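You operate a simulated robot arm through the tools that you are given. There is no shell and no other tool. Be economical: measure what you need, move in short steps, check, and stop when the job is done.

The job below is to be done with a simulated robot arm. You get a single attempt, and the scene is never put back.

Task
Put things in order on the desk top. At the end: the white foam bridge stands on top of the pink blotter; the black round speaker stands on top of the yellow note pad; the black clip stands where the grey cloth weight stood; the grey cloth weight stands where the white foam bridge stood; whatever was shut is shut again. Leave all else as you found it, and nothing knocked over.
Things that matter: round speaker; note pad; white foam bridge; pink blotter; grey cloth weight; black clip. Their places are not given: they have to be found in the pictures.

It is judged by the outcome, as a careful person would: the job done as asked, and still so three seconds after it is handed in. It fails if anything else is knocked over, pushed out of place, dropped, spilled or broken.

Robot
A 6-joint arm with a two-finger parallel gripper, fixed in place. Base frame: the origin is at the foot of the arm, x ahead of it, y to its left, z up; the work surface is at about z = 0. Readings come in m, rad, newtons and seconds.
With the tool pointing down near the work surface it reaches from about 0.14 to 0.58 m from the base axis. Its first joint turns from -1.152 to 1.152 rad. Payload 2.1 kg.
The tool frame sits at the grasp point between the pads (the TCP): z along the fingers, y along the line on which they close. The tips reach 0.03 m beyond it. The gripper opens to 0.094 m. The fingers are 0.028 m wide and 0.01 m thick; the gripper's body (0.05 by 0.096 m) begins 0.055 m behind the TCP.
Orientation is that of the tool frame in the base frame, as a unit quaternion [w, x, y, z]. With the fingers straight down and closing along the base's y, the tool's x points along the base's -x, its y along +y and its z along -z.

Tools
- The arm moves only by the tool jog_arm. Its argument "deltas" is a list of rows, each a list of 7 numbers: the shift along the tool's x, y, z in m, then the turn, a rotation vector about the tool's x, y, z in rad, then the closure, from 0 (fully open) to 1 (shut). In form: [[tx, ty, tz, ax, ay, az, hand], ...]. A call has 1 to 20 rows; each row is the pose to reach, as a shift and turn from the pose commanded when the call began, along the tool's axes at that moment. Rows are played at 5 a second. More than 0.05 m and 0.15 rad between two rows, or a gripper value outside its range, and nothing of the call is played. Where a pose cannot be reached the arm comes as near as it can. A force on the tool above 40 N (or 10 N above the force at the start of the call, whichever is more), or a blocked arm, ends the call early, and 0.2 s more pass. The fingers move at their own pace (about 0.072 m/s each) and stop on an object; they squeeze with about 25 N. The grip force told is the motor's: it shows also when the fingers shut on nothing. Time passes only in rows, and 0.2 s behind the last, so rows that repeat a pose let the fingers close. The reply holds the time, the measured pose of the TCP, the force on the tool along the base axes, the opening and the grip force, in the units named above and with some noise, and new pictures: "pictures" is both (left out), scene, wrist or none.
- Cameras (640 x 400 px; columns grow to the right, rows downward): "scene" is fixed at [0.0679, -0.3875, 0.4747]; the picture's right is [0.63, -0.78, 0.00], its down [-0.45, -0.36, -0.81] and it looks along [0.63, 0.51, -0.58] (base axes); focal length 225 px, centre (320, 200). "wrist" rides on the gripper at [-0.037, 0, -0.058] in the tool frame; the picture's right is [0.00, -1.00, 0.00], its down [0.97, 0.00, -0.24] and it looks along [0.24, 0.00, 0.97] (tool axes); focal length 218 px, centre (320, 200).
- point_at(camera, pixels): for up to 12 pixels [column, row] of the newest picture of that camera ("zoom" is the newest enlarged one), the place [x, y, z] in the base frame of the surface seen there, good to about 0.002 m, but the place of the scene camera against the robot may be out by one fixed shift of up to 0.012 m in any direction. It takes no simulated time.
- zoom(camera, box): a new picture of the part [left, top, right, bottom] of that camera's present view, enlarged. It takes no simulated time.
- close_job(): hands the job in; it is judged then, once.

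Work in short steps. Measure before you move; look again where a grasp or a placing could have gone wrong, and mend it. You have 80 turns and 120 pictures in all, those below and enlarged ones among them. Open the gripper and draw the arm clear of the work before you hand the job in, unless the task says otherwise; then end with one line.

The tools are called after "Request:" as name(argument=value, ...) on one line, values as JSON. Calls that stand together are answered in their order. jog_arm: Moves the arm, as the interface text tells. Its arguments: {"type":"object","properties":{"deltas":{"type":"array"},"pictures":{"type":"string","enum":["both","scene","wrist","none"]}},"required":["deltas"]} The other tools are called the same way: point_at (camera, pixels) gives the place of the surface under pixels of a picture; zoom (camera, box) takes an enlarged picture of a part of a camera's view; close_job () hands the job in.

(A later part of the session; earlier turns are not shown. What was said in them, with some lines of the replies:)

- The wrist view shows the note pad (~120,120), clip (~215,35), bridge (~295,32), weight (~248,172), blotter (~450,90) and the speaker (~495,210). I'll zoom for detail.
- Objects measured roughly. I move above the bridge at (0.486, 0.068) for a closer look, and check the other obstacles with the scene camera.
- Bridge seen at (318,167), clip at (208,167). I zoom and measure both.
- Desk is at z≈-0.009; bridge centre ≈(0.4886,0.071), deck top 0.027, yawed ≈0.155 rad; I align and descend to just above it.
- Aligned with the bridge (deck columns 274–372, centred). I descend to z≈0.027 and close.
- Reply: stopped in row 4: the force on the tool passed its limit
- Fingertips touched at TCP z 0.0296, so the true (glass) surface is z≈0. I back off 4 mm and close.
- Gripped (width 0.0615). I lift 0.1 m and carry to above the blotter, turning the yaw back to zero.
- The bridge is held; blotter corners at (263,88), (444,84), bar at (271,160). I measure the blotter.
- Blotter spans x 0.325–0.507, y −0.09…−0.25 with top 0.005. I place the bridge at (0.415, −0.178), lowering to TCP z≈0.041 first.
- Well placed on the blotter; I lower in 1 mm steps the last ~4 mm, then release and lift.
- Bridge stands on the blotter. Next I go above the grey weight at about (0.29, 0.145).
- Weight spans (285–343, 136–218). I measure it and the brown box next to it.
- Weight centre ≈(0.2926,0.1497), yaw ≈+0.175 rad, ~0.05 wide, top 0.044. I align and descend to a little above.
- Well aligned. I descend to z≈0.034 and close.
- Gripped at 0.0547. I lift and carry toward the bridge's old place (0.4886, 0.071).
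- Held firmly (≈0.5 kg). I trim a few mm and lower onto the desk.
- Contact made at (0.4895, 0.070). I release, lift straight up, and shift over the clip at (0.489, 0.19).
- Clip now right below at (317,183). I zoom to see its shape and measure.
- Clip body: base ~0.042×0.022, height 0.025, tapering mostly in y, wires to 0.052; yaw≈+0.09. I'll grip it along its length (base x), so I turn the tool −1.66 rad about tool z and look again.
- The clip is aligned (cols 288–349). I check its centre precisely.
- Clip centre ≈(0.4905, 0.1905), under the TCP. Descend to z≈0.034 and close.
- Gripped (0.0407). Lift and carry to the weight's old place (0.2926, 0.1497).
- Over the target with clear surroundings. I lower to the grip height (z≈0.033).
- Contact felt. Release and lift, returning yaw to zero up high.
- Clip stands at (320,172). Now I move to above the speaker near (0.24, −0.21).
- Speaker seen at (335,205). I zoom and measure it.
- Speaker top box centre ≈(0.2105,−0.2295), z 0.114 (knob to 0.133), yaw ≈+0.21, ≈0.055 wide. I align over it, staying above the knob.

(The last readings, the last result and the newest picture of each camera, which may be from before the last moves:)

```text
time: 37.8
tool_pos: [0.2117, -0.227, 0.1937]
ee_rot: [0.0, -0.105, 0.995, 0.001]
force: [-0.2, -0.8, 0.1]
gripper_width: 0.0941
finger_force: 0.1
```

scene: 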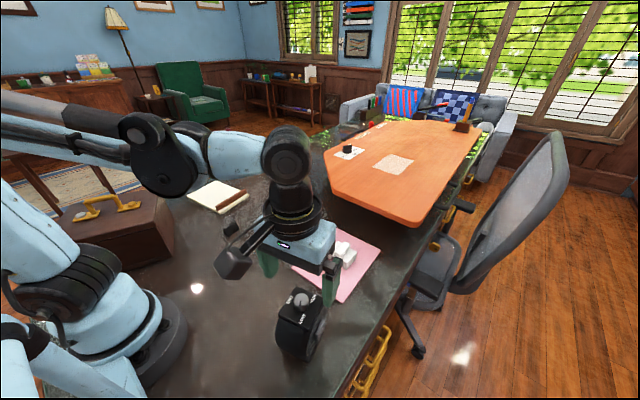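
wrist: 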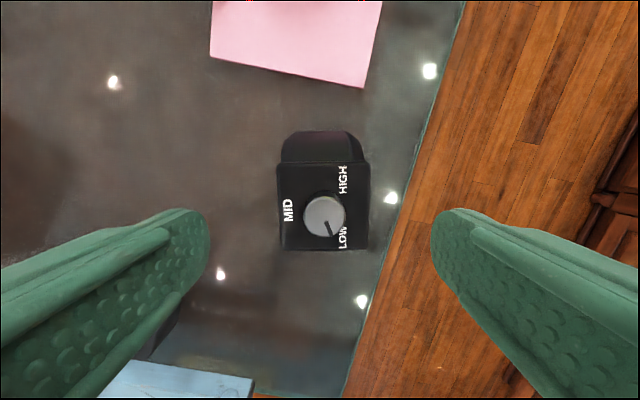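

Aligned (box cols 277–371). I shift 2 mm right and descend to TCP z≈0.108, then close.

Request:
jog_arm(deltas=[[0, -0.002, 0.035, 0, 0, 0, 0], [0, -0.002, 0.065, 0, 0, 0, 0], [0, -0.002, 0.086, 0, 0, 0, 0], [0, -0.002, 0.086, 0, 0, 0, 0], [0, -0.002, 0.086, 0, 0, 0, 1], [0, -0.002, 0.086, 0, 0, 0, 1], [0, -0.002, 0.086, 0, 0, 0, 1], [0, -0.002, 0.086, 0, 0, 0, 1]])

```text
time: 39.5
tool_pos: [0.2124, -0.2305, 0.1067]
ee_rot: [0.0, -0.105, 0.994, 0.0]
force: [1.4, 0.1, -0.2]
gripper_width: 0.0646
finger_force: 25.3
```

scene: 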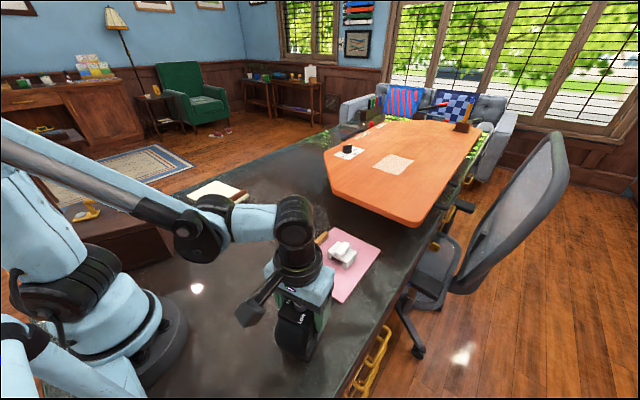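
wrist: 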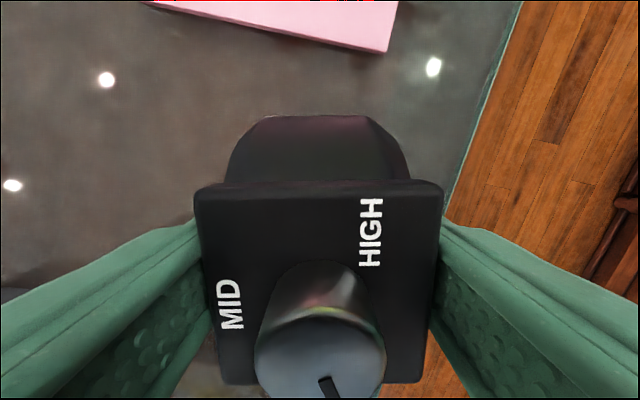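

Gripped at 0.0646. Test lift by 4 cm.

Request:
jog_arm(deltas=[[0, 0, -0.01, 0, 0, 0, 1], [0, 0, -0.025, 0, 0, 0, 1], [0, 0, -0.04, 0, 0, 0, 1], [0, 0, -0.04, 0, 0, 0, 1]])

```text
time: 40.5
tool_pos: [0.2119, -0.2303, 0.1478]
ee_rot: [0.0, -0.105, 0.995, 0.0]
force: [1.1, 0.2, -3.0]
gripper_width: 0.0642
finger_force: 25.2
```

scene: 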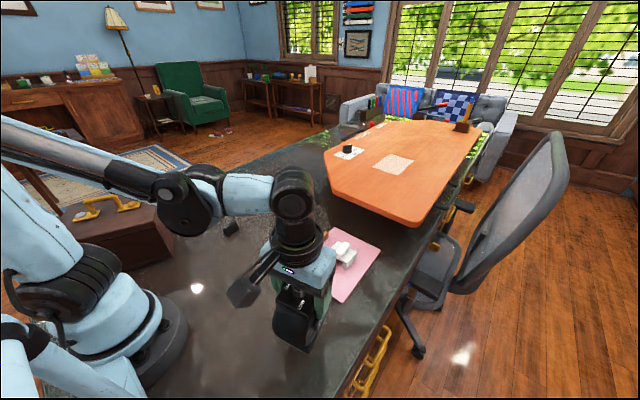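
wrist: 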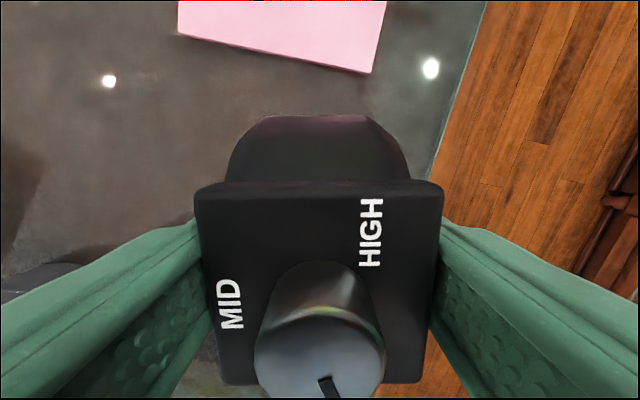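

Held securely (≈0.3 kg). I lift to z≈0.235 and carry it in an arc to above the note pad's free paper (0.369, 0.355), turning yaw to match the pad.

Request:
jog_arm(deltas=[[0, 0, -0.045, 0, 0, 0, 1], [0, 0, -0.087, 0, 0, 0, 1], [-0.0227, 0.032, -0.087, 0, 0, 0, 1], [-0.0455, 0.0639, -0.087, 0, 0, 0, 1], [-0.0682, 0.0959, -0.087, 0, 0, 0, 1], [-0.091, 0.1278, -0.087, 0, 0, 0, 1], [-0.1137, 0.1598, -0.087, 0, 0, 0, 1], [-0.1298, 0.1973, -0.087, 0, 0, 0.02, 1], [-0.146, 0.2347, -0.087, 0, 0, 0.04, 1], [-0.1621, 0.2722, -0.087, 0, 0, 0.06, 1], [-0.1783, 0.3096, -0.087, 0, 0, 0.08, 1], [-0.1944, 0.3471, -0.087, 0, 0, 0.1, 1], [-0.2106, 0.3856, -0.087, 0, 0, 0.1, 1], [-0.2267, 0.424, -0.087, 0, 0, 0.1, 1], [-0.2429, 0.4625, -0.087, 0, 0, 0.1, 1], [-0.259, 0.5009, -0.087, 0, 0, 0.1, 1], [-0.2752, 0.5394, -0.087, 0, 0, 0.1, 1], [-0.2752, 0.5394, -0.087, 0, 0, 0.1, 1]])

```text
time: 44.4
tool_pos: [0.368, 0.3549, 0.2352]
ee_rot: [0.0, -0.055, 0.999, 0.0]
force: [0.0, -0.9, -2.7]
gripper_width: 0.064
finger_force: 25.0
```

scene: 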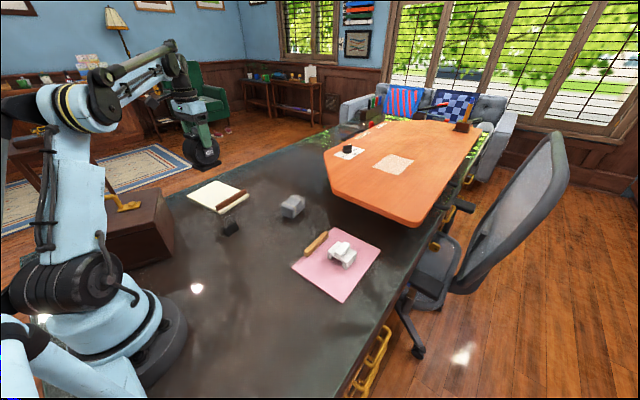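
wrist: 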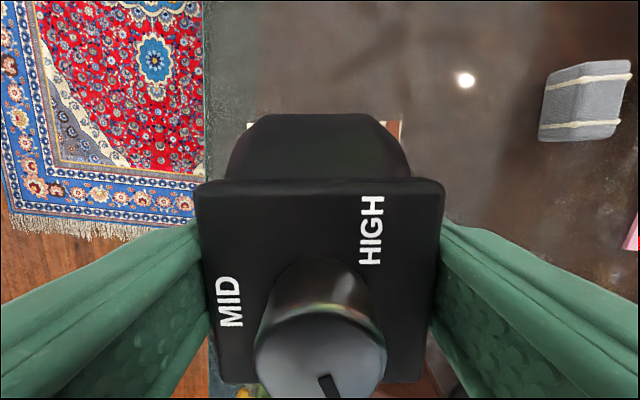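

Over the note pad. I lower until about 1 cm above the paper and look.

Request:
jog_arm(deltas=[[0, 0, 0.04, 0, 0, 0, 1], [0, 0, 0.08, 0, 0, 0, 1], [0, 0, 0.105, 0, 0, 0, 1], [0, 0, 0.105, 0, 0, 0, 1]])

Request:
zoom(camera="scene", box=[170, 130, 270, 240])

```text
time: 45.4
tool_pos: [0.3688, 0.3539, 0.1276]
ee_rot: [0.001, -0.054, 0.999, 0.001]
force: [0.2, -0.2, -3.1]
gripper_width: 0.0644
finger_force: 25.3
```

scene: 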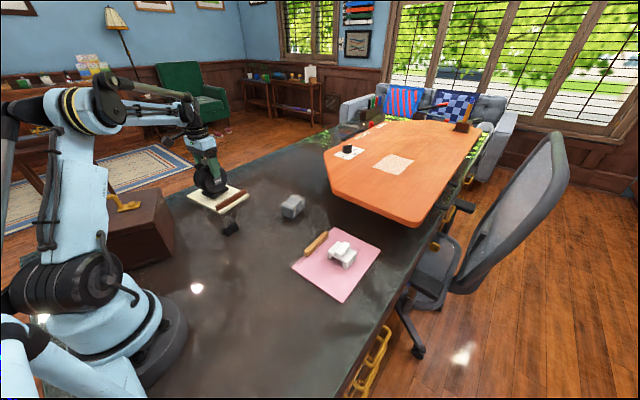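
wrist: 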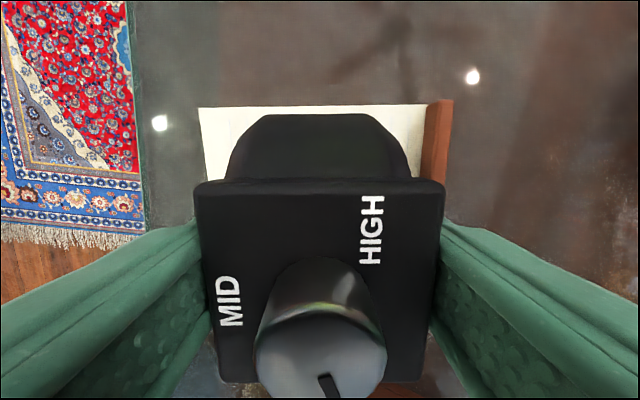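

```text
3.64 times, centred on (220, 185) of scene
```

zoom: 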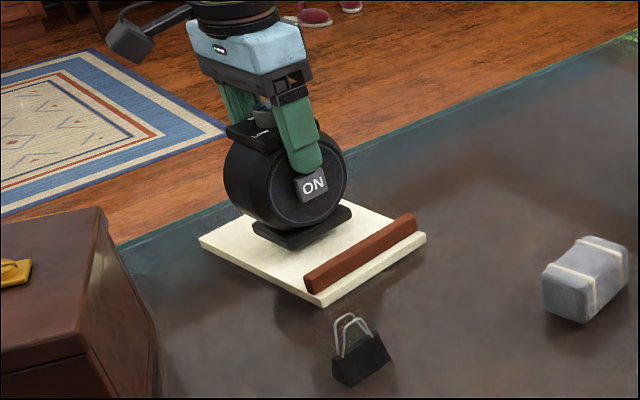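

Base plate is well over the paper, clear of the bar. I lower the last ~1 cm gently.

Request:
jog_arm(deltas=[[0, 0, 0.005, 0, 0, 0, 1], [0, 0, 0.008, 0, 0, 0, 1], [0, 0, 0.009, 0, 0, 0, 1], [0, 0, 0.01, 0, 0, 0, 1], [0, 0, 0.01, 0, 0, 0, 1]], pictures="none")

```text
time: 46.5
tool_pos: [0.3697, 0.3561, 0.1193]
ee_rot: [0.0, -0.055, 0.998, 0.0]
force: [0.0, -1.1, -3.3]
gripper_width: 0.0645
finger_force: 24.7
```

Still hanging (−3.3 N); continue down in sub-mm steps until contact.

Request:
jog_arm(deltas=[[0, 0, 0.001, 0, 0, 0, 1], [0, 0, 0.002, 0, 0, 0, 1], [0, 0, 0.002, 0, 0, 0, 1]], pictures="none")

```text
time: 47.4
tool_pos: [0.3691, 0.3561, 0.1179]
ee_rot: [0.001, -0.055, 0.998, 0.0]
force: [0.7, -0.5, -0.6]
gripper_width: 0.0646
finger_force: 24.5
```

Load is nearly off; one more 0.7 mm, then release slowly and look before lifting.

Request:
jog_arm(deltas=[[0, 0, 0.0007, 0, 0, 0, 1], [0, 0, 0.0007, 0, 0, 0, 0.25], [0, 0, 0.0007, 0, 0, 0, 0.15], [0, 0, 0.0007, 0, 0, 0, 0], [0, 0, 0.0007, 0, 0, 0, 0]])

Request:
zoom(camera="scene", box=[170, 130, 270, 240])

```text
time: 48.5
tool_pos: [0.3693, 0.3564, 0.117]
ee_rot: [0.0, -0.055, 0.998, 0.0]
force: [0.3, 0.2, -0.5]
gripper_width: 0.0939
finger_force: 0.1
```

scene: 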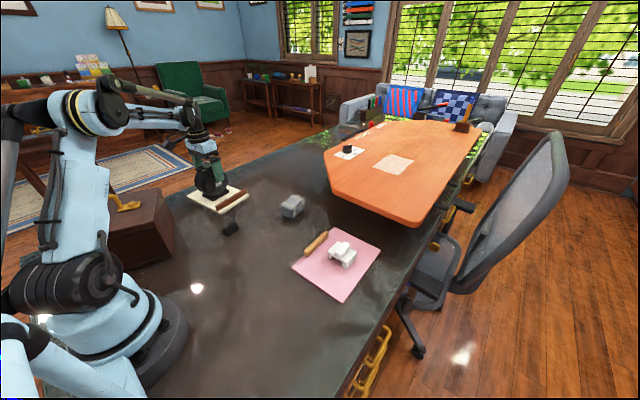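
wrist: 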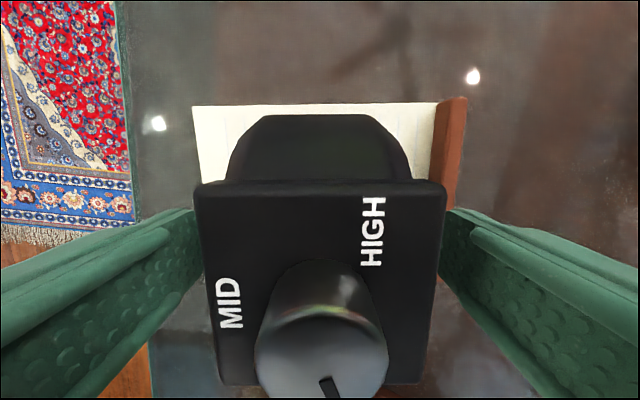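

```text
3.64 times, centred on (220, 185) of scene
```

zoom: 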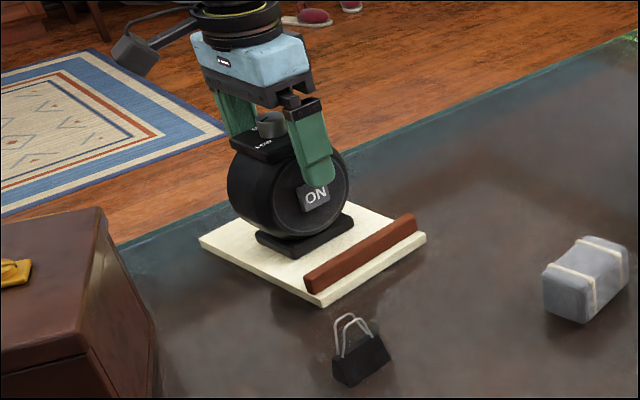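

Speaker stands on the pad. I lift straight up and withdraw to the start area, then check everything.

Request:
jog_arm(deltas=[[0, 0, -0.04, 0, 0, 0, 0], [0, 0, -0.08, 0, 0, 0, 0], [0, 0, -0.12, 0, 0, 0, 0], [0, 0, -0.16, 0, 0, 0, 0], [0, 0, -0.2, 0, 0, 0, 0], [0.013, -0.0388, -0.206, 0, 0, 0, 0], [0.026, -0.0775, -0.206, 0, 0, 0, 0], [0.039, -0.116, -0.206, 0, 0, 0.05, 0], [0.052, -0.155, -0.206, 0, 0, 0.11, 0], [0.065, -0.194, -0.206, 0, 0, 0.11, 0], [0.078, -0.2325, -0.206, 0, 0, 0.11, 0], [0.091, -0.271, -0.206, 0, 0, 0.11, 0], [0.105, -0.31, -0.206, 0, 0, 0.11, 0], [0.105, -0.31, -0.206, 0, 0, 0.11, 0]])

Request:
zoom(camera="scene", box=[170, 150, 400, 310])

Request:
point_at(camera="wrist", pixels=[[248, 172], [294, 30], [450, 90]])

```text
time: 51.5
tool_pos: [0.2991, 0.0351, 0.3246]
ee_rot: [0.0, 0.0, 1.0, 0.0]
force: [0.3, 0.7, -1.2]
gripper_width: 0.0943
finger_force: 0.0
out of reach, approached as far as the arm can: row 5
```

scene: 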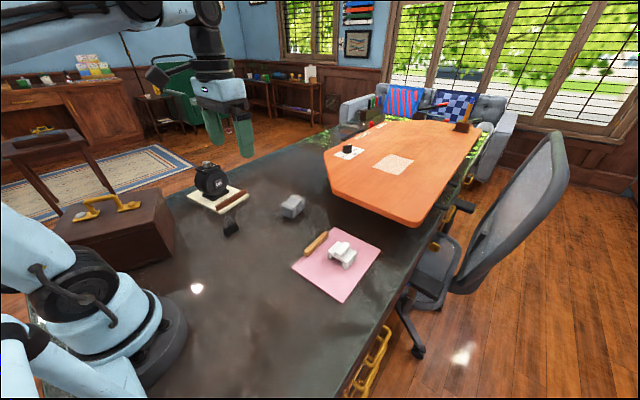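
wrist: 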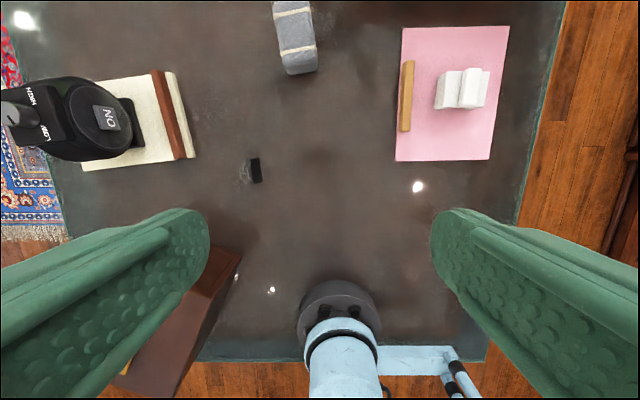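

```text
2.50 times, centred on (285, 230) of scene
```

zoom: 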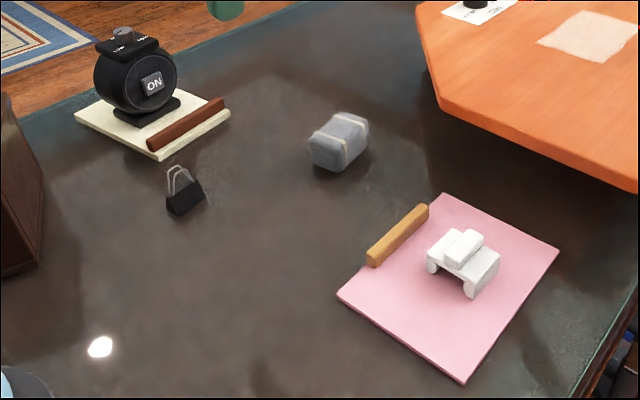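

```text
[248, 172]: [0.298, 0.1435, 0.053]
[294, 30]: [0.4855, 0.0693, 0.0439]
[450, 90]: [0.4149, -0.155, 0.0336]
```

All objects stand upright in their required places, the rest is undisturbed, and the arm is clear with the gripper open. I hand in.

Request:
close_job()

```text
The job is handed in.
```

The job is handed in. The foam bridge is on the pink blotter, the speaker on the note pad, the clip at the weight's old place, and the weight at the bridge's old place. Nothing shut was opened, the last pictures show nothing knocked over, and the arm is clear with the gripper open.
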